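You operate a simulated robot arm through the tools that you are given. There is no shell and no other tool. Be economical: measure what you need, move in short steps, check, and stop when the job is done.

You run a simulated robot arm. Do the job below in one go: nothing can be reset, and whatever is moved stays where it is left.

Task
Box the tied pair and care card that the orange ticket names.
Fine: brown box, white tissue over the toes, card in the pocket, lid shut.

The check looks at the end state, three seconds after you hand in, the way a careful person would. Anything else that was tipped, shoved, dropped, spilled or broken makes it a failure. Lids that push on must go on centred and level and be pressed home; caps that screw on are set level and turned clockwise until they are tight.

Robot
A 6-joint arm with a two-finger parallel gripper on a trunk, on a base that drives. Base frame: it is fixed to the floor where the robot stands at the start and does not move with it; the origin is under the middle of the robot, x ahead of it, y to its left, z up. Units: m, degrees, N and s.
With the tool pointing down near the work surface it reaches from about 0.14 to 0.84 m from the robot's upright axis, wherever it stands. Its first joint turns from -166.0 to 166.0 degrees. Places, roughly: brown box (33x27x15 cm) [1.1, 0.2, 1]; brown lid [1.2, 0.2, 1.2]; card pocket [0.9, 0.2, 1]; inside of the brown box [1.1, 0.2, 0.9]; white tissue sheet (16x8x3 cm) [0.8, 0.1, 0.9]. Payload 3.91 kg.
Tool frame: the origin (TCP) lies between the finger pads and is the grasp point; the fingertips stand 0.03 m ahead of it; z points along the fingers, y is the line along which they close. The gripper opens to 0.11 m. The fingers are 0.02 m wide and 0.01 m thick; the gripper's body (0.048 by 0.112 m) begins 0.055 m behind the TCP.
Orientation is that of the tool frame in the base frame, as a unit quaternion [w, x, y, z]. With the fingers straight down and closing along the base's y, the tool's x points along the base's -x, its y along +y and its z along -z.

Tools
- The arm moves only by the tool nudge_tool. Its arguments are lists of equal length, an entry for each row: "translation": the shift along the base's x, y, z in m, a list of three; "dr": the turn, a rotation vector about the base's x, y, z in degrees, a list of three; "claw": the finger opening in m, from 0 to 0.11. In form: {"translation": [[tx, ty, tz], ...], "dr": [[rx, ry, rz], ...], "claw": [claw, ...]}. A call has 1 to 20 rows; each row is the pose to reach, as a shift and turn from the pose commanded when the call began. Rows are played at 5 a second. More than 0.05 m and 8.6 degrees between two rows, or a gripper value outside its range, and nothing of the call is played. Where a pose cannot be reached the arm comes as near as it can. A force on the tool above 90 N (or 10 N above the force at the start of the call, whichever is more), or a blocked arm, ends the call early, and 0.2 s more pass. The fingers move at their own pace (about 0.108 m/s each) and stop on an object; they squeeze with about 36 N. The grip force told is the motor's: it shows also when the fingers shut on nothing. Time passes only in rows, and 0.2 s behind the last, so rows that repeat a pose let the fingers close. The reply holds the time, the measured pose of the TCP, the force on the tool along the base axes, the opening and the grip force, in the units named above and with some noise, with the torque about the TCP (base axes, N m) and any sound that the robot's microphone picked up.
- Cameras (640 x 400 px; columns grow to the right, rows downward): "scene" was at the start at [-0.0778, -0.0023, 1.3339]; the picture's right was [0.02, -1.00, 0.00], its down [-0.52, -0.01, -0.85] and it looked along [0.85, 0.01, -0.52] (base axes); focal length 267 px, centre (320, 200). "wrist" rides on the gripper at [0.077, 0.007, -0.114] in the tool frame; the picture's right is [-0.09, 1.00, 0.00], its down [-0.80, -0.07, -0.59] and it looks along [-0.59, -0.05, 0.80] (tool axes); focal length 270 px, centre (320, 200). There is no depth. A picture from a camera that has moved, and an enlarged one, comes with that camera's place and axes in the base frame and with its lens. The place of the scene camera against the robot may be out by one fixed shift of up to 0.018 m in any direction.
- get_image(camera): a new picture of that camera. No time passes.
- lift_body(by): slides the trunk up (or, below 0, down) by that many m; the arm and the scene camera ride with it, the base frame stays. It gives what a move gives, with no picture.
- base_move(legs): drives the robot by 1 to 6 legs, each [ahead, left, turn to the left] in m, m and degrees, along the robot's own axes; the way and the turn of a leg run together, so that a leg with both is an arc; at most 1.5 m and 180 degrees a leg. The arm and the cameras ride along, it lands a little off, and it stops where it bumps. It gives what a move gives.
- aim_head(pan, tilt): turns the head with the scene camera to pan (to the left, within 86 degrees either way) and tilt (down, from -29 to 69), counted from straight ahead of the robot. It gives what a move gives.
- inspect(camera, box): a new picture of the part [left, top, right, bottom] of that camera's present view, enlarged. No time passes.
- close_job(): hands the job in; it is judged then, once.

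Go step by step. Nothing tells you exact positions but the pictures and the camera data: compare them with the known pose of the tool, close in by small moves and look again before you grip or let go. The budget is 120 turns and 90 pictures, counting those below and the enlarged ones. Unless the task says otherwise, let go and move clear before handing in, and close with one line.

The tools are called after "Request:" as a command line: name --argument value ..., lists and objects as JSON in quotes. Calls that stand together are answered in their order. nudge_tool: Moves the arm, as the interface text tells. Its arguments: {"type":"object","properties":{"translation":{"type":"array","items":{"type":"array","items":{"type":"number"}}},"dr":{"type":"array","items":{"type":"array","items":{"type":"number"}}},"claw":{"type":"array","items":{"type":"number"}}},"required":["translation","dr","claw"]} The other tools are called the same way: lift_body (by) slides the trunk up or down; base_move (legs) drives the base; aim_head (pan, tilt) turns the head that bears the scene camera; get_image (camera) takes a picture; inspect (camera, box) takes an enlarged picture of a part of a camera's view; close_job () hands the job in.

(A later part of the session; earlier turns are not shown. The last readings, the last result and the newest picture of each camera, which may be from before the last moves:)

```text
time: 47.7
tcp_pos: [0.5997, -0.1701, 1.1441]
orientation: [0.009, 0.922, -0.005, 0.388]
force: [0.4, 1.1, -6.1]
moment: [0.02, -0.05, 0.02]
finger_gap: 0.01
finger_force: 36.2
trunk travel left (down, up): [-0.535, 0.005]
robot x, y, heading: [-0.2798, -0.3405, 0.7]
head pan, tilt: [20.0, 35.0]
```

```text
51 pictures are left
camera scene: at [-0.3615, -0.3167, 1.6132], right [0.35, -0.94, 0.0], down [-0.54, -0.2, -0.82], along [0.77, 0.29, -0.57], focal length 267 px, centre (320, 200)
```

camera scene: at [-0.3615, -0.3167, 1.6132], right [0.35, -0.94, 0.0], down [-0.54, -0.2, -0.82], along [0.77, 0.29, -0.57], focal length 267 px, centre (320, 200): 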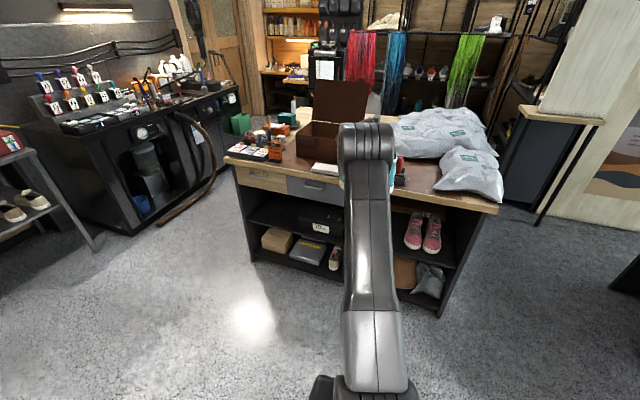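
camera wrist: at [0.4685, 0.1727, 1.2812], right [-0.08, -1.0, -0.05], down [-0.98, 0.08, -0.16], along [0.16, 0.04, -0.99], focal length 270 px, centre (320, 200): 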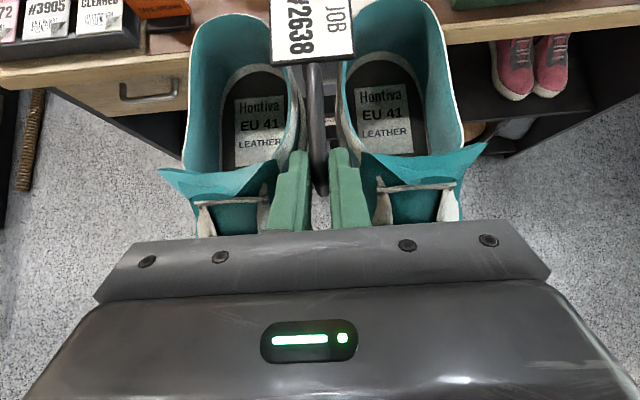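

Request:
base_move --legs '[[0, -0.3, 0]]'

Request:
aim_head --pan 30 --tilt 30

Request:
inspect --camera "scene" --box '[200, 80, 440, 230]'

```text
time: 49.8
tcp_pos: [0.6022, -0.4697, 1.1451]
orientation: [0.01, 0.921, -0.006, 0.388]
force: [0.4, -0.7, -6.4]
moment: [0.02, -0.04, -0.01]
finger_gap: 0.0097
finger_force: 36.4
trunk travel left (down, up): [-0.535, 0.005]
robot x, y, heading: [-0.2744, -0.6407, 0.2]
head pan, tilt: [20.0, 35.0]
```

```text
time: 50.5
tcp_pos: [0.6025, -0.4718, 1.1442]
orientation: [0.01, 0.922, -0.005, 0.388]
force: [-0.1, 0.0, -6.9]
moment: [0.01, -0.01, -0.01]
finger_gap: 0.0096
finger_force: 36.1
trunk travel left (down, up): [-0.535, 0.005]
robot x, y, heading: [-0.2732, -0.6409, 0.3]
head pan, tilt: [30.0, 30.0]
```

```text
2.67 times, centred on (320, 155) of scene
camera zoom: at [-0.3638, -0.6017, 1.6209], right [0.51, -0.86, 0.0], down [-0.43, -0.25, -0.87], along [0.75, 0.44, -0.5], focal length 713 px, centre (320, 320)
```

zoom: 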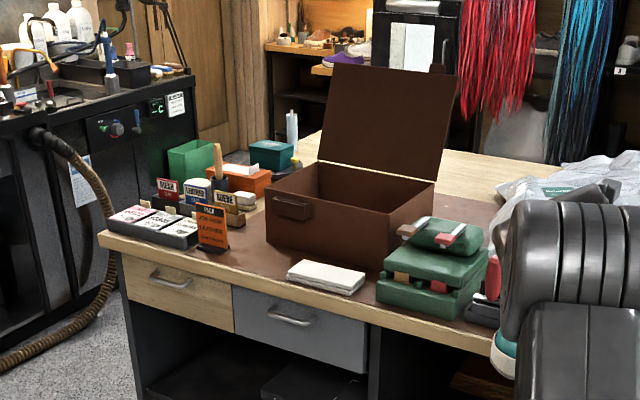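

The box is 33 along y and 27 along x (about x 0.93–1.18, y -0.01–0.30), so the ~27 cm shoes must go in crosswise. I'll turn the held pair 90° (toes to the left) in free space, pulling in meanwhile.

Request:
nudge_tool --translation '[[-0.04, 0, 0.01], [-0.08, 0, 0.03], [-0.12, 0, 0.05], [-0.16, 0, 0.07], [-0.18, 0, 0.09], [-0.18, 0, 0.1], [-0.18, 0, 0.1], [-0.18, 0, 0.1], [-0.18, 0, 0.1], [-0.18, 0, 0.1], [-0.18, 0, 0.1], [-0.18, 0, 0.1], [-0.18, 0, 0.1], [-0.18, 0, 0.1], [-0.18, 0, 0.1]]' --dr '[[0, 0, 0], [0, 0, 0], [0, 0, -7], [0, 0, -14], [0, 0, -21], [0, 0, -28], [0, 0, -35], [0, 0, -43], [0, 0, -51], [0, 0, -59], [0, 0, -67], [0, 0, -75], [0, 0, -83], [0, 0, -90], [0, 0, -90]]' --claw '[0, 0, 0, 0, 0, 0, 0, 0, 0, 0, 0, 0, 0, 0, 0]'

Request:
get_image --camera "wrist"

```text
time: 53.7
tcp_pos: [0.421, -0.4704, 1.2452]
orientation: [-0.281, -0.648, 0.655, -0.269]
force: [0.5, 0.7, -7.2]
moment: [-0.07, -0.03, -0.03]
finger_gap: 0.0099
finger_force: 36.4
trunk travel left (down, up): [-0.535, 0.005]
robot x, y, heading: [-0.2742, -0.6397, 0.5]
head pan, tilt: [30.0, 30.0]
```

```text
49 pictures are left
camera wrist: at [0.4172, -0.4431, 1.3814], right [-1.0, 0.08, -0.05], down [0.08, 0.98, -0.16], along [0.04, -0.16, -0.99], focal length 270 px, centre (320, 200)
```

wrist: 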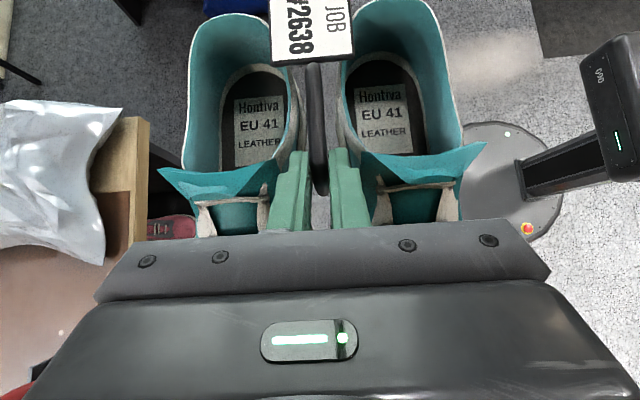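

Turned well. Now drive left, then forward partway toward the box, high above everything.

Request:
base_move --legs '[[0, 0.61, 0], [0.5, 0, 0]]'

Request:
get_image --camera "wrist"

Request:
aim_head --pan 0 --tilt 40

Request:
get_image --camera "scene"

```text
time: 59.7
tcp_pos: [0.9138, 0.1416, 1.2453]
orientation: [-0.281, -0.648, 0.655, -0.269]
force: [0.6, 0.4, -7.2]
moment: [-0.06, -0.03, -0.03]
finger_gap: 0.0099
finger_force: 36.5
trunk travel left (down, up): [-0.535, 0.005]
robot x, y, heading: [0.2196, -0.0286, 0.3]
head pan, tilt: [30.0, 30.0]
```

```text
48 pictures are left
camera wrist: at [0.9095, 0.1695, 1.3809], right [-1.0, 0.08, -0.05], down [0.09, 0.98, -0.16], along [0.04, -0.16, -0.99], focal length 270 px, centre (320, 200)
```

wrist: 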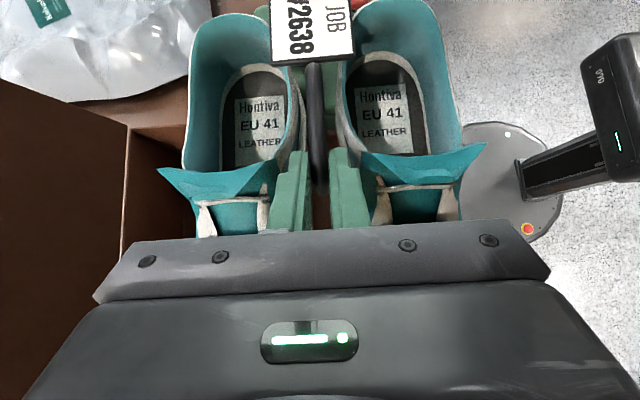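

```text
time: 60.6
tcp_pos: [0.9139, 0.1419, 1.2461]
orientation: [-0.282, -0.647, 0.655, -0.268]
force: [0.7, 0.0, -6.8]
moment: [-0.03, -0.03, 0.03]
finger_gap: 0.0096
finger_force: 35.9
trunk travel left (down, up): [-0.535, 0.005]
robot x, y, heading: [0.2187, -0.0249, 0.2]
head pan, tilt: [0.0, 40.0]
```

```text
47 pictures are left
camera scene: at [0.1338, -0.0318, 1.6056], right [0.0, -1.0, 0.0], down [-0.64, 0.0, -0.77], along [0.77, 0.0, -0.64], focal length 267 px, centre (320, 200)
```

scene: 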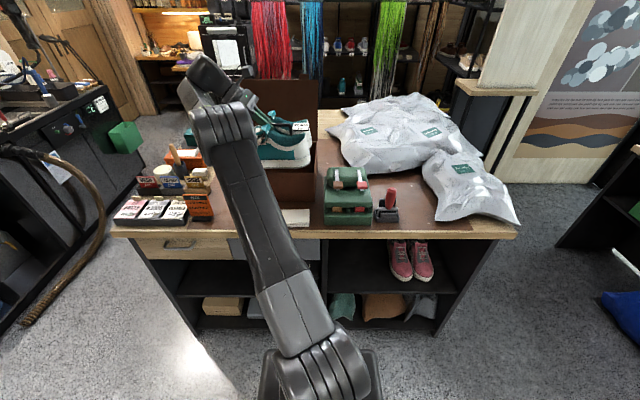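

Over the box front now. I drive forward 0.13 and check alignment with the box from both cameras.

Request:
base_move --legs '[[0.13, 0, 0]]'

Request:
get_image --camera "wrist"

Request:
inspect --camera "scene" --box '[140, 60, 400, 260]'

```text
time: 61.9
tcp_pos: [1.0444, 0.1417, 1.2458]
orientation: [-0.282, -0.647, 0.656, -0.268]
force: [1.0, 1.1, -6.7]
moment: [-0.05, -0.01, 0.02]
finger_gap: 0.0098
finger_force: 36.2
trunk travel left (down, up): [-0.535, 0.005]
robot x, y, heading: [0.3449, -0.0231, 0.2]
head pan, tilt: [0.0, 40.0]
```

```text
46 pictures are left
camera wrist: at [1.04, 0.1701, 1.3801], right [-1.0, 0.08, -0.05], down [0.09, 0.98, -0.16], along [0.04, -0.16, -0.99], focal length 270 px, centre (320, 200)
```

wrist: 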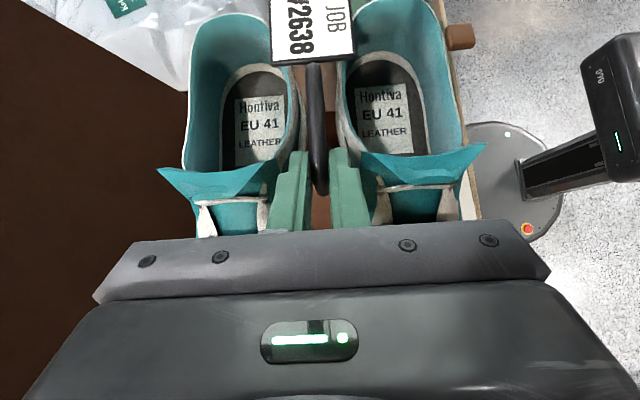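

```text
2.00 times, centred on (270, 160) of scene
camera zoom: at [0.265, -0.0313, 1.6056], right [0.0, -1.0, 0.0], down [-0.64, 0.0, -0.77], along [0.77, 0.0, -0.64], focal length 535 px, centre (420, 280)
```

zoom: 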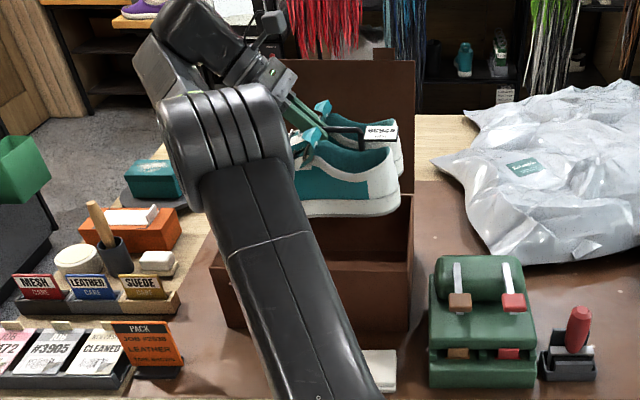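

Request:
inspect --camera "scene" --box '[240, 90, 360, 240]'

```text
2.67 times, centred on (300, 165) of scene
camera zoom: at [0.265, -0.0313, 1.6056], right [0.0, -1.0, 0.0], down [-0.64, 0.0, -0.77], along [0.77, 0.0, -0.64], focal length 713 px, centre (373, 293)
```

zoom: 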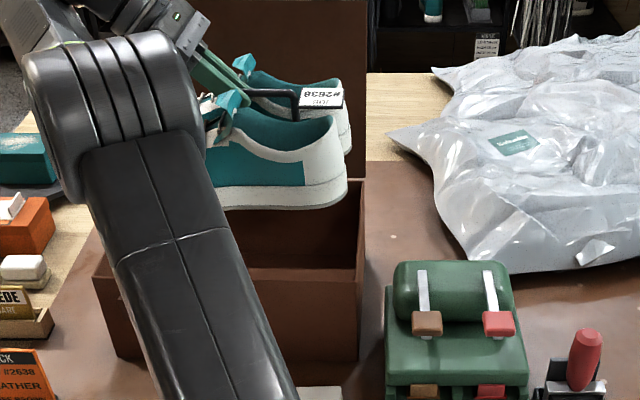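

Comparing tag and box gives box centre ≈ (1.05, 0.154). I shift the pair slightly and lower until the soles are just inside the rim, then check.

Request:
nudge_tool --translation '[[0.006, 0.006, 0], [0.006, 0.006, -0.04], [0.006, 0.006, -0.07], [0.006, 0.006, -0.09]]' --dr '[[0, 0, 0], [0, 0, 0], [0, 0, 0], [0, 0, 0]]' --claw '[0, 0, 0, 0]'

Request:
inspect --camera "scene" --box '[220, 90, 360, 240]'

Request:
get_image --camera "wrist"

```text
time: 62.9
tcp_pos: [1.0485, 0.1487, 1.1551]
orientation: [-0.282, -0.647, 0.655, -0.268]
force: [-0.3, -0.4, -8.2]
moment: [-0.05, -0.01, -0.03]
finger_gap: 0.0096
finger_force: 35.7
out of reach, approached as far as the arm can: row 1
trunk travel left (down, up): [-0.535, 0.005]
robot x, y, heading: [0.3443, -0.0282, 0.0]
head pan, tilt: [0.0, 40.0]
```

```text
2.67 times, centred on (290, 165) of scene
camera zoom: at [0.2638, -0.0313, 1.6056], right [0.0, -1.0, 0.0], down [-0.64, 0.0, -0.77], along [0.77, 0.0, -0.64], focal length 713 px, centre (400, 293)
```

zoom: 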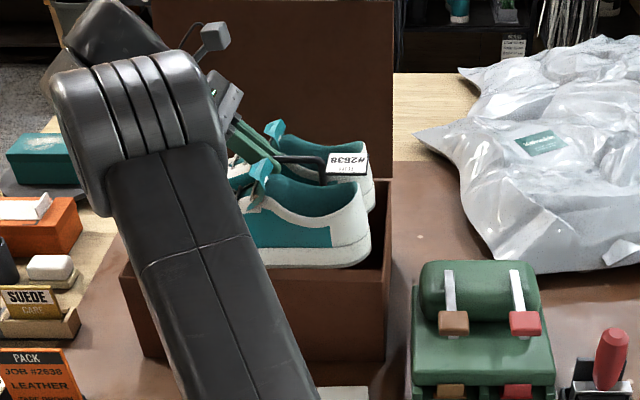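

```text
42 pictures are left
camera wrist: at [1.0445, 0.1761, 1.2906], right [-1.0, 0.08, -0.05], down [0.09, 0.98, -0.16], along [0.04, -0.16, -0.99], focal length 270 px, centre (320, 200)
```

wrist: 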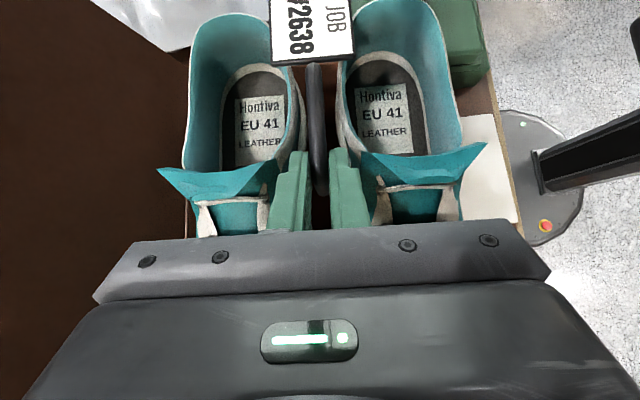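

Request:
nudge_tool --translation '[[0.007, 0, 0], [0.007, 0.002, -0.025], [0.007, 0.002, -0.05], [0.007, 0.002, -0.075], [0.007, 0.002, -0.1]]' --dr '[[0, 0, 0], [0, 0, 0], [0, 0, 0], [0, 0, 0], [0, 0, 0]]' --claw '[0, 0, 0, 0, 0]'

Request:
inspect --camera "scene" --box '[220, 90, 360, 240]'

```text
time: 64.1
tcp_pos: [1.057, 0.1497, 1.0534]
orientation: [-0.282, -0.648, 0.655, -0.269]
force: [0.2, 0.0, -5.9]
moment: [-0.03, -0.01, -0.01]
finger_gap: 0.0098
finger_force: 36.2
trunk travel left (down, up): [-0.535, 0.005]
robot x, y, heading: [0.3433, -0.0294, 0.1]
head pan, tilt: [0.0, 40.0]
```

```text
2.67 times, centred on (290, 165) of scene
camera zoom: at [0.264, -0.0312, 1.6056], right [0.0, -1.0, 0.0], down [-0.64, 0.0, -0.77], along [0.77, 0.0, -0.64], focal length 713 px, centre (400, 293)
```

zoom: 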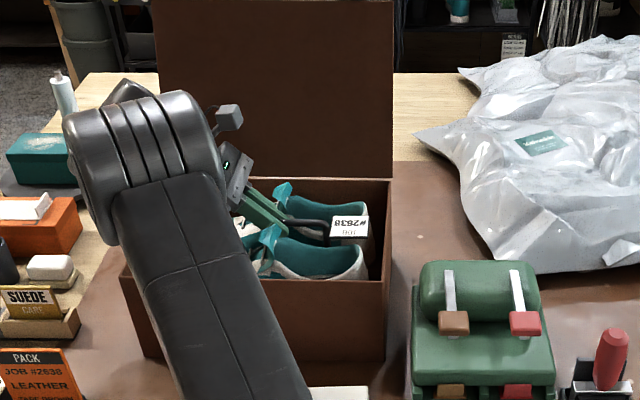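

Request:
nudge_tool --translation '[[0, 0, -0.008], [0, 0, -0.016], [0, 0, -0.024], [0, 0, -0.028]]' --dr '[[0, 0, 0], [0, 0, 0], [0, 0, 0], [0, 0, 0]]' --claw '[0, 0, 0, 0]'

```text
time: 65.1
tcp_pos: [1.0565, 0.1495, 1.0262]
orientation: [-0.282, -0.647, 0.656, -0.268]
force: [0.0, 0.5, -7.9]
moment: [-0.01, -0.04, 0.01]
finger_gap: 0.0101
finger_force: 35.9
trunk travel left (down, up): [-0.535, 0.005]
robot x, y, heading: [0.3434, -0.0255, 0.2]
head pan, tilt: [0.0, 40.0]
```

Request:
nudge_tool --translation '[[0, 0, -0.005], [0, 0, -0.009], [0, 0, -0.012]]' --dr '[[0, 0, 0], [0, 0, 0], [0, 0, 0]]' --claw '[0, 0, 0]'

```text
time: 65.9
tcp_pos: [1.0553, 0.1497, 1.0151]
orientation: [-0.281, -0.648, 0.655, -0.269]
force: [-0.2, -0.6, -6.2]
moment: [-0.09, -0.02, 0.03]
finger_gap: 0.01
finger_force: 35.9
trunk travel left (down, up): [-0.535, 0.005]
robot x, y, heading: [0.3448, -0.0243, 0.2]
head pan, tilt: [0.0, 40.0]
```

The load is still carried, so I keep lowering a little at a time.

Request:
nudge_tool --translation '[[0, 0, -0.004], [0, 0, -0.008], [0, 0, -0.011], [0, 0, -0.011]]' --dr '[[0, 0, 0], [0, 0, 0], [0, 0, 0], [0, 0, 0]]' --claw '[0, 0, 0, 0]'

Request:
inspect --camera "scene" --box '[220, 90, 360, 240]'

```text
time: 66.9
tcp_pos: [1.0539, 0.1494, 1.0085]
orientation: [-0.278, -0.648, 0.656, -0.271]
force: [5.1, 6.4, 46.2]
moment: [-0.2, -0.1, -0.19]
finger_gap: 0.0095
finger_force: 35.4
trunk travel left (down, up): [-0.535, 0.005]
robot x, y, heading: [0.3432, -0.0265, 0.1]
head pan, tilt: [0.0, 40.0]
```

```text
2.67 times, centred on (290, 165) of scene
camera zoom: at [0.26, -0.0324, 1.6058], right [0.0, -1.0, 0.0], down [-0.64, 0.0, -0.77], along [0.77, 0.0, -0.64], focal length 713 px, centre (400, 293)
```

zoom: 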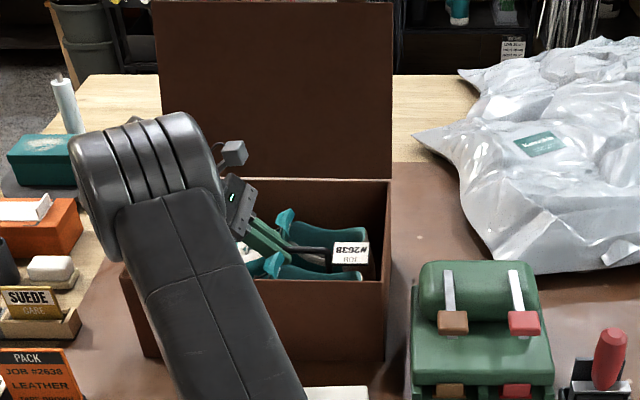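

The pair sits on the box floor. I ease off, open slightly and withdraw along the finger axis.

Request:
nudge_tool --translation '[[0, 0, 0.004], [0, 0, 0.004], [0, 0, 0.004], [0, 0, 0.004], [0, 0.005, 0.012], [0, 0.014, 0.03], [0, 0.025, 0.06], [0, 0.03, 0.1], [0, 0.03, 0.14]]' --dr '[[0, 0, 0], [0, 0, 0], [0, 0, 0], [0, 0, 0], [0, 0, 0], [0, 0, 0], [0, 0, 0], [0, 0, 0], [0, 0, 0]]' --claw '[0, 0.022, 0.022, 0.022, 0.022, 0.022, 0.022, 0.022, 0.022]'

Request:
get_image --camera "wrist"

```text
time: 68.9
tcp_pos: [1.0536, 0.1797, 1.1458]
orientation: [-0.282, -0.647, 0.656, -0.269]
force: [-0.4, 0.5, 0.4]
moment: [-0.01, 0.0, -0.04]
finger_gap: 0.022
finger_force: 0.0
trunk travel left (down, up): [-0.535, 0.005]
robot x, y, heading: [0.3447, -0.0267, -0.0]
head pan, tilt: [0.0, 40.0]
```

```text
39 pictures are left
camera wrist: at [1.0493, 0.2081, 1.2811], right [-1.0, 0.08, -0.05], down [0.09, 0.98, -0.16], along [0.04, -0.16, -0.99], focal length 270 px, centre (320, 200)
```

wrist: 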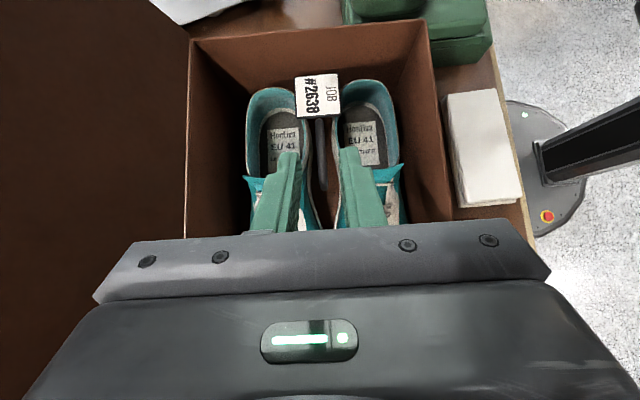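

The pair is well seated with room all round. Next the tissue at about (0.846, 0.107); I raise, tilt the tool straight down and move above it.

Request:
nudge_tool --translation '[[0, 0, 0.04], [0, 0, 0.08], [0, 0, 0.1], [-0.03, -0.01, 0.1], [-0.07, -0.025, 0.1], [-0.11, -0.04, 0.1], [-0.15, -0.055, 0.1], [-0.19, -0.07, 0.09], [-0.207, -0.073, 0.05], [-0.207, -0.073, 0.01], [-0.207, -0.073, -0.03], [-0.207, -0.073, -0.07]]' --dr '[[0, 0, 0], [7, 0, 0], [14, 0, 0], [21, 0, 0], [28, 0, 0], [35, 0, 0], [42, 0, 0], [45.5, 0, 0], [45.5, 0, 0], [45.5, 0, 0], [45.5, 0, 0], [45.5, 0, 0]]' --claw '[0.03, 0.06, 0.1, 0.11, 0.11, 0.11, 0.11, 0.11, 0.11, 0.11, 0.11, 0.11]'

Request:
get_image --camera "wrist"

Request:
get_image --camera "scene"

```text
time: 71.5
tcp_pos: [0.8489, 0.108, 1.0749]
orientation: [-0.009, -0.706, 0.708, 0.007]
force: [0.1, 0.1, 0.0]
moment: [-0.03, -0.02, 0.01]
finger_gap: 0.1096
finger_force: 0.1
out of reach, approached as far as the arm can: row 2, 3
trunk travel left (down, up): [-0.535, 0.005]
robot x, y, heading: [0.3454, -0.031, 0.3]
head pan, tilt: [0.0, 40.0]
```

```text
38 pictures are left
camera wrist: at [0.8445, 0.0303, 1.1907], right [-1.0, 0.09, 0.02], down [0.09, 0.8, 0.59], along [0.04, 0.59, -0.81], focal length 270 px, centre (320, 200)
```

wrist: 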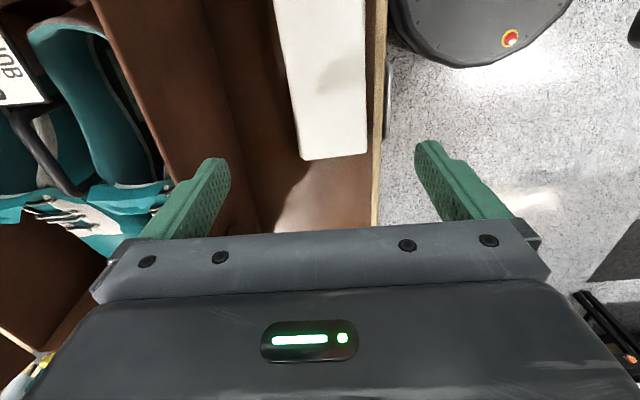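

```text
37 pictures are left
camera scene: at [0.2633, -0.0314, 1.6056], right [0.0, -1.0, 0.0], down [-0.64, 0.0, -0.77], along [0.77, 0.0, -0.64], focal length 267 px, centre (320, 200)
```

scene: 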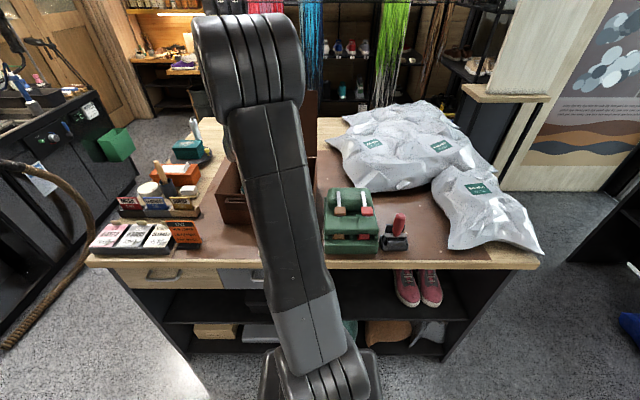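

Tissue centre is about (0.838, 0.08), long side along y. I align and descend partway.

Request:
nudge_tool --translation '[[-0.006, -0.015, 0], [-0.011, -0.027, -0.03], [-0.011, -0.027, -0.07], [-0.011, -0.027, -0.1]]' --dr '[[0, 0, 0], [0, 0, 0], [0, 0, 0], [0, 0, 0]]' --claw '[0.11, 0.11, 0.11, 0.11]'

Request:
get_image --camera "wrist"

```text
time: 72.5
tcp_pos: [0.836, 0.0789, 0.9739]
orientation: [-0.01, -0.706, 0.708, 0.006]
force: [0.7, -0.4, 0.2]
moment: [0.0, 0.0, -0.02]
finger_gap: 0.1101
finger_force: 0.0
trunk travel left (down, up): [-0.535, 0.005]
robot x, y, heading: [0.3441, -0.0296, -0.0]
head pan, tilt: [0.0, 40.0]
```

```text
36 pictures are left
camera wrist: at [0.8329, 0.0019, 1.09], right [-1.0, 0.09, 0.02], down [0.09, 0.8, 0.59], along [0.04, 0.59, -0.81], focal length 270 px, centre (320, 200)
```

wrist: 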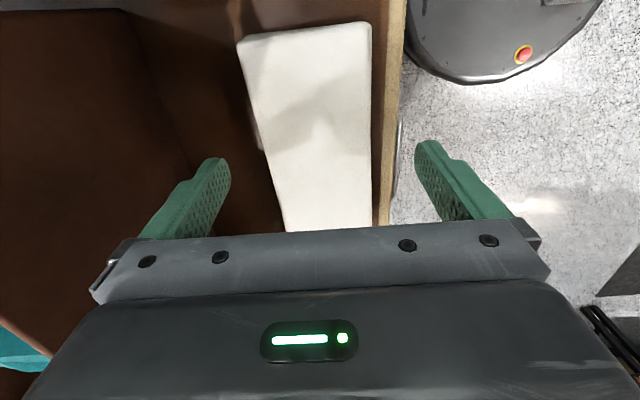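

Scale checks give the table top at z≈0.877 and tissue centre (0.837, 0.0975). I shift and lower the fingers around it.

Request:
nudge_tool --translation '[[0.001, 0.01, 0], [0.001, 0.018, -0.02], [0.001, 0.018, -0.045], [0.001, 0.018, -0.052], [0.001, 0.018, -0.057]]' --dr '[[0, 0, 0], [0, 0, 0], [0, 0, 0], [0, 0, 0], [0, 0, 0]]' --claw '[0.11, 0.11, 0.11, 0.11, 0.11]'

Request:
get_image --camera "wrist"

```text
time: 73.6
tcp_pos: [0.8435, 0.097, 0.9313]
orientation: [0.002, -0.707, 0.708, -0.001]
force: [3.8, -5.1, 65.7]
moment: [-0.43, 3.69, 0.24]
finger_gap: 0.1083
finger_force: 0.1
trunk travel left (down, up): [-0.535, 0.005]
robot x, y, heading: [0.3445, -0.0264, 0.3]
head pan, tilt: [0.0, 40.0]
stopped in row 5: the force on the tool passed its limit at 103 N (the readings are from after the stop); the commanded pose is now the measured one
```

```text
35 pictures are left
camera wrist: at [0.8367, 0.0196, 1.0454], right [-1.0, 0.09, 0.0], down [0.07, 0.8, 0.6], along [0.06, 0.59, -0.8], focal length 270 px, centre (320, 200)
```

wrist: 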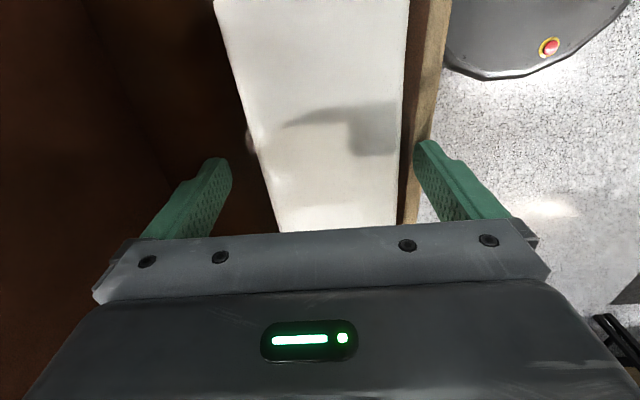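

The front fingertip touched the table (top ≈0.90), harmlessly. I raise 6 mm, level, and close on the tissue.

Request:
nudge_tool --translation '[[-0.003, 0, 0.006], [-0.003, 0, 0.006], [-0.003, 0, 0.006], [-0.003, 0, 0.006], [-0.003, 0, 0.006]]' --dr '[[0, 0, 0], [0, 0, 0], [0, 0, 0], [0, 0, 0], [0, 0, 0]]' --claw '[0.11, 0.08, 0.05, 0.03, 0.03]'

Request:
get_image --camera "wrist"

```text
time: 74.8
tcp_pos: [0.8393, 0.1002, 0.9295]
orientation: [-0.002, -0.706, 0.708, 0.002]
force: [6.5, -2.0, 5.8]
moment: [-0.04, -0.49, -0.12]
finger_gap: 0.0738
finger_force: 35.9
trunk travel left (down, up): [-0.535, 0.005]
robot x, y, heading: [0.3472, -0.0265, 0.1]
head pan, tilt: [0.0, 40.0]
```

```text
34 pictures are left
camera wrist: at [0.834, 0.021, 1.0459], right [-1.0, 0.09, 0.01], down [0.08, 0.8, 0.59], along [0.05, 0.59, -0.8], focal length 270 px, centre (320, 200)
```

wrist: 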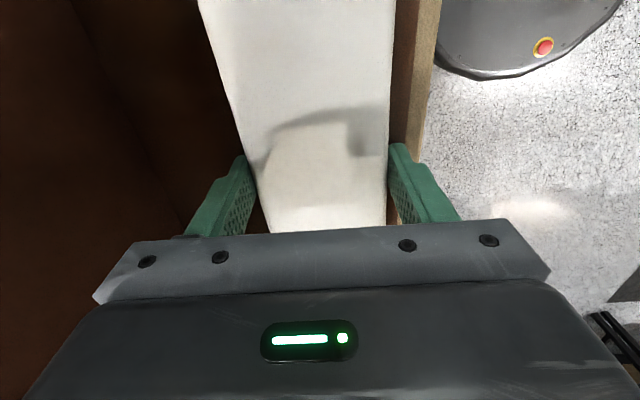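

Request:
nudge_tool --translation '[[0, 0, 0.03], [0, 0, 0.07], [0, 0, 0.11], [0, 0, 0.15], [0, 0, 0.19], [0, 0, 0.23], [0, 0.02, 0.25], [0.02, 0.04, 0.25], [0.04, 0.06, 0.25], [0.06, 0.08, 0.25], [0.08, 0.1, 0.25], [0.1, 0.12, 0.25], [0.12, 0.135, 0.25], [0.14, 0.14, 0.25], [0.14, 0.14, 0.25]]' --dr '[[0, 0, 0], [0, 0, 0], [0, 0, 0], [0, 0, 0], [0, 0, -8], [0, 0, -16], [0, 0, -24], [0, 0, -32], [0, 0, -40], [0, 0, -48], [0, 0, -56], [0, 0, -64], [0, 0, -72], [0, 0, -80], [0, 0, -88]]' --claw '[0.03, 0.03, 0.03, 0.03, 0.03, 0.03, 0.03, 0.03, 0.03, 0.03, 0.03, 0.03, 0.03, 0.03, 0.03]'

Request:
get_image --camera "wrist"

Request:
get_image --camera "scene"

```text
time: 78.0
tcp_pos: [0.9807, 0.2386, 1.1817]
orientation: [0.0, -0.015, 1.0, 0.004]
force: [0.2, 0.3, -0.6]
moment: [0.01, -0.01, 0.0]
finger_gap: 0.0733
finger_force: 35.7
trunk travel left (down, up): [-0.535, 0.005]
robot x, y, heading: [0.347, -0.0277, 0.2]
head pan, tilt: [0.0, 40.0]
```

```text
33 pictures are left
camera wrist: at [0.9037, 0.242, 1.297], right [0.06, 1.0, 0.01], down [0.8, -0.05, 0.59], along [0.59, -0.03, -0.8], focal length 270 px, centre (320, 200)
```

wrist: 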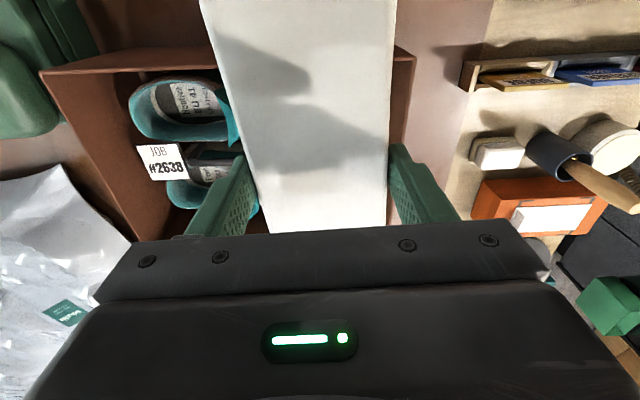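

```text
32 pictures are left
camera scene: at [0.2623, -0.0318, 1.6056], right [0.0, -1.0, 0.0], down [-0.64, 0.0, -0.77], along [0.77, 0.0, -0.64], focal length 267 px, centre (320, 200)
```

scene: 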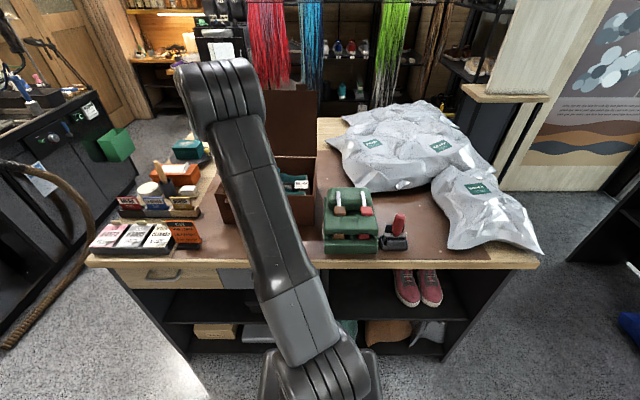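

Tissue is held level with its long side across the toes. I move over the toe end (1.06, 0.248) and lower to just above.

Request:
nudge_tool --translation '[[0.04, 0.005, 0], [0.079, 0.009, 0], [0.079, 0.009, -0.03], [0.079, 0.009, -0.07], [0.079, 0.009, -0.11], [0.079, 0.009, -0.14], [0.079, 0.009, -0.15]]' --dr '[[0, 0, -0.8], [0, 0, -1.7], [0, 0, -1.7], [0, 0, -1.7], [0, 0, -1.7], [0, 0, -1.7], [0, 0, -1.7]]' --claw '[0.03, 0.03, 0.03, 0.03, 0.03, 0.03, 0.03]'

Request:
get_image --camera "wrist"

```text
time: 79.6
tcp_pos: [1.0598, 0.2469, 1.0305]
orientation: [0.0, -0.001, 1.0, 0.004]
force: [-0.5, 0.4, -0.5]
moment: [0.01, -0.01, 0.04]
finger_gap: 0.0734
finger_force: 35.8
trunk travel left (down, up): [-0.535, 0.005]
robot x, y, heading: [0.343, -0.0282, 0.3]
head pan, tilt: [0.0, 40.0]
```

```text
31 pictures are left
camera wrist: at [0.9828, 0.2531, 1.1456], right [0.09, 1.0, 0.01], down [0.8, -0.07, 0.59], along [0.59, -0.05, -0.8], focal length 270 px, centre (320, 200)
```

wrist: 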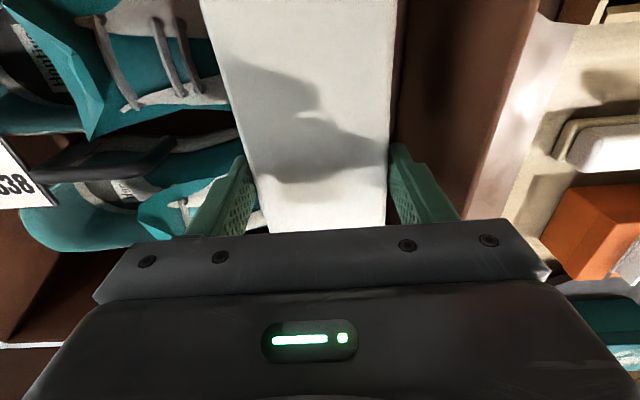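

Request:
nudge_tool --translation '[[0, 0, -0.008], [0, 0, -0.016], [0, 0, -0.02]]' --dr '[[0, 0, 0], [0, 0, 0], [0, 0, 0]]' --claw '[0.03, 0.03, 0.03]'

Request:
nudge_tool --translation '[[0, 0, -0.005], [0, 0, -0.01]]' --dr '[[0, 0, 0], [0, 0, 0]]' --claw '[0.03, 0.03]'

```text
time: 80.4
tcp_pos: [1.0595, 0.2482, 1.0109]
orientation: [0.001, -0.001, 1.0, 0.003]
force: [-0.2, -0.9, 0.2]
moment: [-0.02, -0.04, 0.02]
finger_gap: 0.0736
finger_force: 36.2
trunk travel left (down, up): [-0.535, 0.005]
robot x, y, heading: [0.3444, -0.027, 0.1]
head pan, tilt: [0.0, 40.0]
```

```text
time: 81.0
tcp_pos: [1.0593, 0.2479, 1.0009]
orientation: [0.0, -0.002, 1.0, 0.003]
force: [-0.8, -0.5, -0.2]
moment: [-0.04, -0.02, 0.02]
finger_gap: 0.0735
finger_force: 35.6
trunk travel left (down, up): [-0.535, 0.005]
robot x, y, heading: [0.3448, -0.0256, 0.1]
head pan, tilt: [0.0, 40.0]
```

Request:
nudge_tool --translation '[[0, 0, -0.005], [0, 0, -0.01]]' --dr '[[0, 0, 0], [0, 0, 0]]' --claw '[0.03, 0.03]'

Request:
inspect --camera "wrist" --box '[100, 60, 500, 260]'

```text
time: 81.6
tcp_pos: [1.0577, 0.2475, 0.9932]
orientation: [0.004, -0.001, 1.0, 0.004]
force: [2.9, 3.9, 24.9]
moment: [-0.86, -0.36, 0.03]
finger_gap: 0.0746
finger_force: 36.4
trunk travel left (down, up): [-0.535, 0.005]
robot x, y, heading: [0.348, -0.0284, 0.5]
head pan, tilt: [0.0, 40.0]
```

```text
1.60 times, centred on (300, 160) of wrist
camera zoom: at [0.9815, 0.2532, 1.1091], right [0.08, 1.0, 0.01], down [0.8, -0.07, 0.6], along [0.6, -0.04, -0.8], focal length 432 px, centre (352, 264)
```

zoom: 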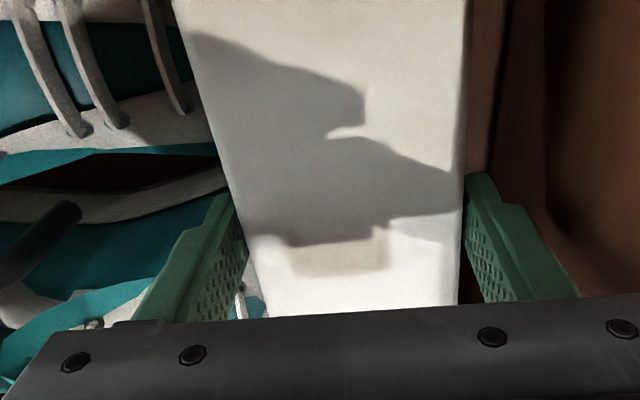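

Contact is felt at the vamp. I open a little and rise straight up.

Request:
nudge_tool --translation '[[0, 0, 0.002], [0, 0, 0.002], [0, 0, 0.002], [0, 0, 0.02], [0, 0, 0.06], [0, 0, 0.1], [0, 0, 0.14], [0, 0, 0.17]]' --dr '[[0, 0, 0], [0, 0, 0], [0, 0, 0], [0, 0, 0], [0, 0, 0], [0, 0, 0], [0, 0, 0], [0, 0, 0]]' --claw '[0.086, 0.086, 0.086, 0.086, 0.086, 0.086, 0.086, 0.086]'

Request:
get_image --camera "wrist"

```text
time: 83.4
tcp_pos: [1.0577, 0.2484, 1.1606]
orientation: [-0.001, 0.0, 1.0, 0.004]
force: [-0.8, -0.1, -0.5]
moment: [-0.03, -0.01, 0.0]
finger_gap: 0.0861
finger_force: 0.1
trunk travel left (down, up): [-0.535, 0.005]
robot x, y, heading: [0.3487, -0.027, 0.2]
head pan, tilt: [0.0, 40.0]
```

```text
29 pictures are left
camera wrist: at [0.9817, 0.2525, 1.2767], right [0.09, 1.0, 0.01], down [0.8, -0.07, 0.59], along [0.59, -0.05, -0.8], focal length 270 px, centre (320, 200)
```

wrist: 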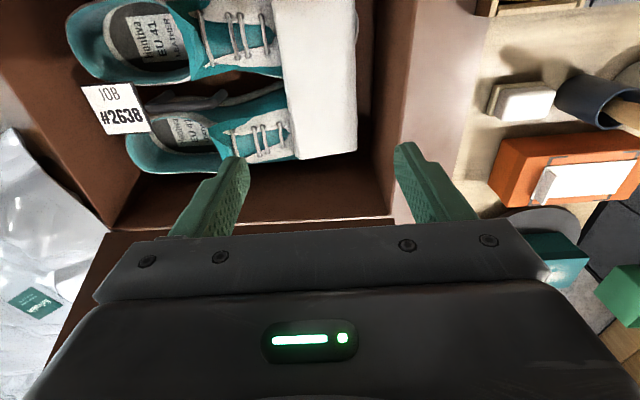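

Tissue lies across both toes. Now look closely at the care-card holder and the box pocket.

Request:
inspect --camera "scene" --box '[80, 170, 260, 270]'

```text
3.56 times, centred on (170, 220) of scene
camera zoom: at [0.2622, -0.0319, 1.6055], right [0.0, -1.0, 0.0], down [-0.64, 0.0, -0.77], along [0.77, 0.0, -0.64], focal length 950 px, centre (853, 129)
```

zoom: 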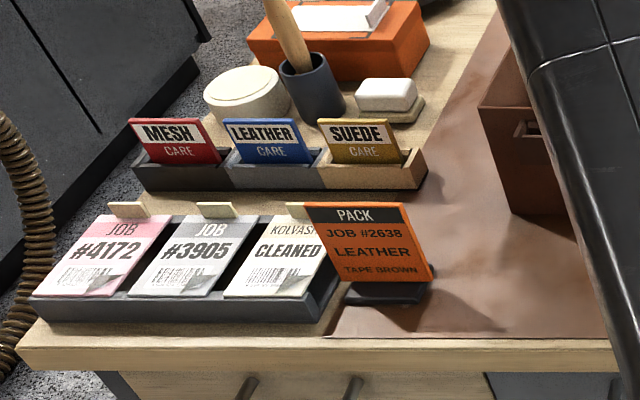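

Cards stand in slots, leaning back a bit; the LEATHER one is in the middle at about (1.0, 0.58). I rotate the gripper to close along x, back off, and drive left.

Request:
nudge_tool --translation '[[-0.02, 0, 0.02], [-0.05, 0, 0.04], [-0.08, 0, 0.04], [-0.11, 0, 0.04], [-0.14, 0, 0.04], [-0.14, 0, 0.04], [-0.14, 0, 0.04], [-0.14, 0, 0.04], [-0.14, 0, 0.04], [-0.14, 0, 0.04], [-0.14, 0, 0.04], [-0.14, 0, 0.04]]' --dr '[[0, 0, 8], [0, 0, 16], [0, 0, 24], [0, 0, 32], [0, 0, 40], [0, 0, 48], [0, 0, 56], [0, 0, 64], [0, 0, 72], [0, 0, 80], [0, 0, 88], [0, 0, 90]]' --claw '[0.086, 0.086, 0.086, 0.086, 0.086, 0.08, 0.07, 0.06, 0.05, 0.05, 0.05, 0.05]'

Request:
base_move --legs '[[-0.12, 0, 0], [0, 0.4, 0]]'

Request:
get_image --camera "wrist"

Request:
get_image --camera "scene"

```text
time: 86.0
tcp_pos: [0.9201, 0.2477, 1.1999]
orientation: [0.002, 0.709, -0.706, -0.003]
force: [0.2, 0.1, -0.5]
moment: [0.0, 0.04, 0.01]
finger_gap: 0.05
finger_force: 0.1
trunk travel left (down, up): [-0.535, 0.005]
robot x, y, heading: [0.3457, -0.025, -0.1]
head pan, tilt: [0.0, 40.0]
```

```text
time: 89.3
tcp_pos: [0.7983, 0.6413, 1.201]
orientation: [0.002, 0.708, -0.706, -0.003]
force: [0.0, -0.3, -0.6]
moment: [0.0, -0.01, -0.01]
finger_gap: 0.0502
finger_force: 0.0
trunk travel left (down, up): [-0.535, 0.005]
robot x, y, heading: [0.2253, 0.3659, 0.2]
head pan, tilt: [0.0, 40.0]
```

```text
27 pictures are left
camera wrist: at [0.7917, 0.5643, 1.3161], right [-1.0, 0.09, 0.01], down [0.07, 0.8, 0.59], along [0.05, 0.59, -0.8], focal length 270 px, centre (320, 200)
```

wrist: 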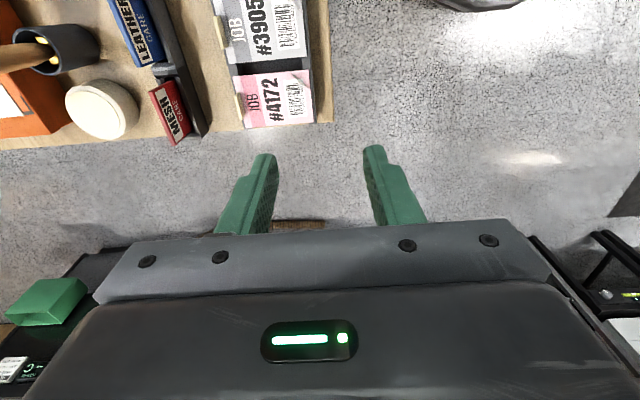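

```text
26 pictures are left
camera scene: at [0.1408, 0.362, 1.6056], right [0.0, -1.0, 0.0], down [-0.64, 0.0, -0.77], along [0.77, 0.0, -0.64], focal length 267 px, centre (320, 200)
```

scene: 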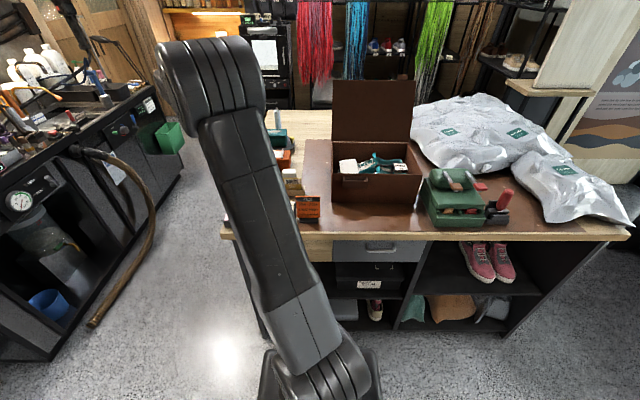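

Request:
base_move --legs '[[0.1, 0, 0]]'

Request:
nudge_tool --translation '[[0.03, -0.02, 0], [0.06, -0.04, -0.02], [0.09, -0.06, -0.05], [0.1, -0.07, -0.08], [0.1, -0.07, -0.08]]' --dr '[[0, 0, 0], [0, 0, 0], [0, 0, 0], [0, 0, 0], [0, 0, 0]]' --claw '[0.05, 0.05, 0.05, 0.05, 0.05]'

Request:
get_image --camera "wrist"

```text
time: 90.5
tcp_pos: [0.9004, 0.6423, 1.1991]
orientation: [0.003, 0.708, -0.706, -0.003]
force: [-0.2, 0.6, -0.3]
moment: [-0.01, 0.02, 0.0]
finger_gap: 0.05
finger_force: 0.0
trunk travel left (down, up): [-0.535, 0.005]
robot x, y, heading: [0.3237, 0.3663, 0.5]
head pan, tilt: [0.0, 40.0]
```

```text
time: 91.7
tcp_pos: [0.9973, 0.5723, 1.1194]
orientation: [0.003, 0.708, -0.706, -0.003]
force: [0.5, -0.7, 0.1]
moment: [-0.01, 0.0, -0.02]
finger_gap: 0.05
finger_force: 0.1
trunk travel left (down, up): [-0.535, 0.005]
robot x, y, heading: [0.3246, 0.3643, 0.3]
head pan, tilt: [0.0, 40.0]
```

```text
25 pictures are left
camera wrist: at [0.9923, 0.4951, 1.236], right [-1.0, 0.08, 0.01], down [0.07, 0.8, 0.59], along [0.05, 0.59, -0.8], focal length 270 px, centre (320, 200)
```

wrist: 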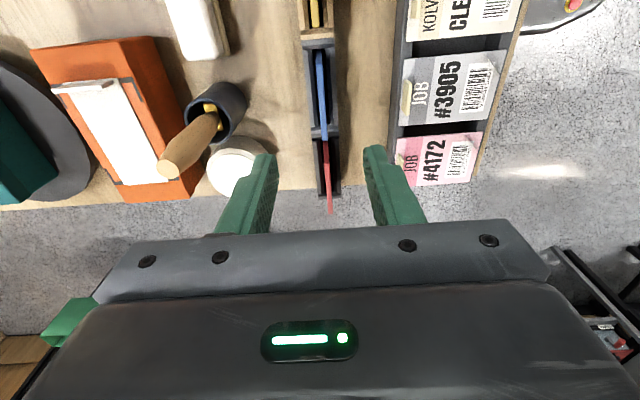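

Request:
inspect --camera "wrist" --box '[250, 0, 410, 240]'

```text
1.67 times, centred on (330, 120) of wrist
camera zoom: at [0.9923, 0.4951, 1.236], right [-1.0, 0.08, 0.01], down [0.07, 0.8, 0.59], along [0.05, 0.59, -0.8], focal length 450 px, centre (303, 333)
```

zoom: 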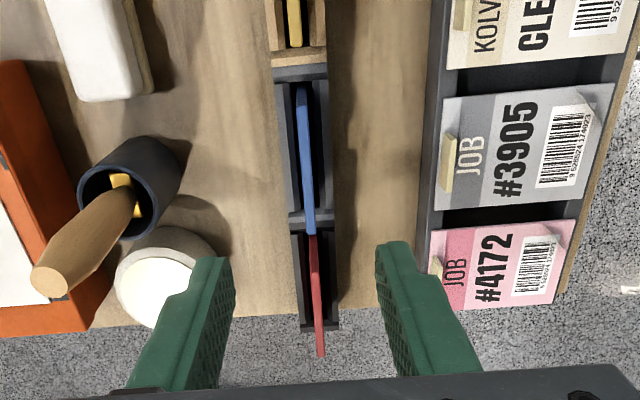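

The blue card's top edge is at (0.997, 0.570), z≈0.975, right under the tool. I tilt 8° to match its lean and come down around it.

Request:
nudge_tool --translation '[[0, -0.002, -0.03], [0, -0.002, -0.07], [0, -0.002, -0.1], [0, -0.002, -0.115], [0, -0.002, -0.115]]' --dr '[[0, 4, 0], [0, 8, 0], [0, 8, 0], [0, 8, 0], [0, 8, 0]]' --claw '[0.04, 0.035, 0.035, 0.035, 0.035]'

Request:
inspect --camera "wrist" --box '[200, 0, 440, 240]'

```text
time: 92.9
tcp_pos: [0.9981, 0.5697, 1.0056]
orientation: [0.052, 0.706, -0.704, -0.052]
force: [0.2, 0.1, 1.1]
moment: [-0.01, -0.01, -0.01]
finger_gap: 0.0349
finger_force: 0.2
trunk travel left (down, up): [-0.535, 0.005]
robot x, y, heading: [0.3286, 0.3632, 0.5]
head pan, tilt: [0.0, 40.0]
```

```text
1.67 times, centred on (320, 120) of wrist
camera zoom: at [1.0079, 0.493, 1.1211], right [-0.99, 0.08, 0.14], down [0.15, 0.8, 0.58], along [-0.07, 0.59, -0.8], focal length 450 px, centre (320, 333)
```

zoom: 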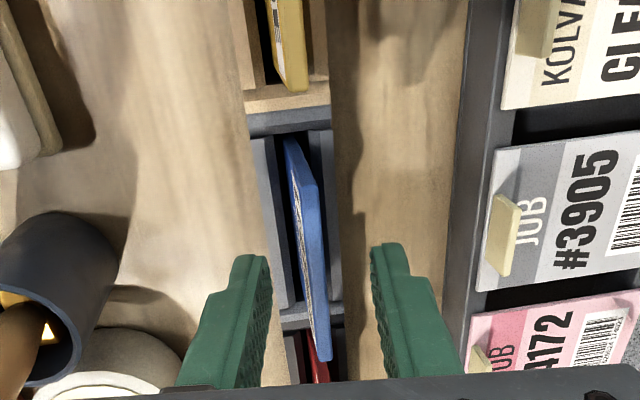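

Request:
nudge_tool --translation '[[-0.001, 0, -0.01], [-0.003, 0, -0.02], [-0.004, 0, -0.028], [-0.004, 0, -0.028]]' --dr '[[0, 0, 0], [0, 0, 0], [0, 0, 0], [0, 0, 0]]' --claw '[0.035, 0.035, 0.03, 0.03]'

Request:
inspect --camera "wrist" --box '[200, 60, 440, 240]'

```text
time: 93.9
tcp_pos: [0.9932, 0.5708, 0.9761]
orientation: [0.053, 0.707, -0.704, -0.051]
force: [-0.1, -0.5, 0.1]
moment: [0.03, 0.0, -0.02]
finger_gap: 0.03
finger_force: 0.0
trunk travel left (down, up): [-0.535, 0.005]
robot x, y, heading: [0.3222, 0.367, 0.0]
head pan, tilt: [0.0, 40.0]
```

```text
2.22 times, centred on (320, 150) of wrist
camera zoom: at [1.0046, 0.4928, 1.093], right [-0.99, 0.08, 0.14], down [0.15, 0.8, 0.58], along [-0.07, 0.59, -0.8], focal length 601 px, centre (320, 311)
```

zoom: 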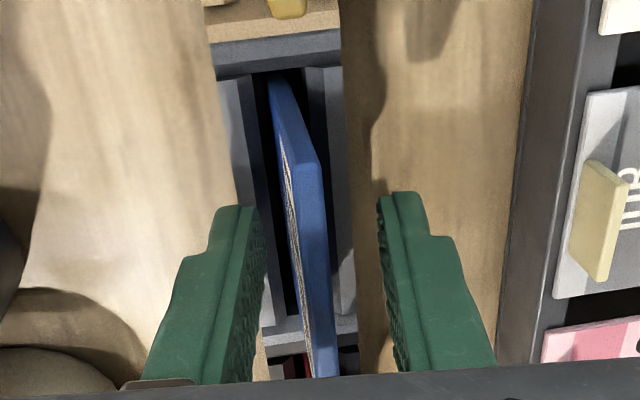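

Request:
nudge_tool --translation '[[0.002, 0, 0], [0.002, 0, 0], [0.002, 0, 0], [0.002, 0, 0]]' --dr '[[0, 0, 0], [0, 0, 0], [0, 0, 0], [0, 0, 0]]' --claw '[0.02, 0.0, 0.0, 0.0]'

Request:
nudge_tool --translation '[[0.001, 0, 0.01], [0.003, 0, 0.025], [0.006, 0, 0.045], [0.008, 0, 0.07], [0.008, 0, 0.11], [0.008, 0, 0.15]]' --dr '[[0, 0, 0], [0, 0, 0], [0, 0, 0], [0, 0, 0], [0, 0, 0], [0, 0, 0]]' --claw '[0, 0, 0, 0, 0, 0]'

Request:
get_image --camera "wrist"

```text
time: 94.9
tcp_pos: [1.0, 0.5698, 0.9781]
orientation: [0.052, 0.706, -0.704, -0.051]
force: [20.0, 1.2, 1.7]
moment: [0.09, -1.56, -0.06]
finger_gap: 0.0053
finger_force: 36.6
trunk travel left (down, up): [-0.535, 0.005]
robot x, y, heading: [0.3249, 0.3634, 0.4]
head pan, tilt: [0.0, 40.0]
```

```text
time: 96.3
tcp_pos: [1.0035, 0.57, 1.1279]
orientation: [0.052, 0.706, -0.704, -0.052]
force: [-0.2, -1.0, -0.4]
moment: [-0.02, -0.02, -0.02]
finger_gap: 0.0048
finger_force: 36.3
trunk travel left (down, up): [-0.535, 0.005]
robot x, y, heading: [0.3254, 0.3646, 0.3]
head pan, tilt: [0.0, 40.0]
```

```text
21 pictures are left
camera wrist: at [1.0148, 0.4921, 1.2435], right [-0.99, 0.08, 0.15], down [0.15, 0.8, 0.58], along [-0.07, 0.59, -0.8], focal length 270 px, centre (320, 200)
```

wrist: 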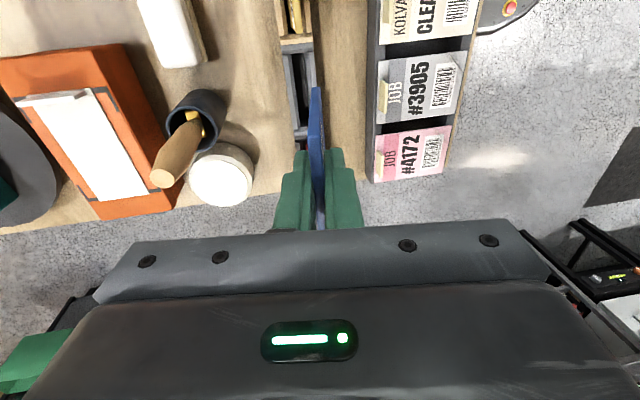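

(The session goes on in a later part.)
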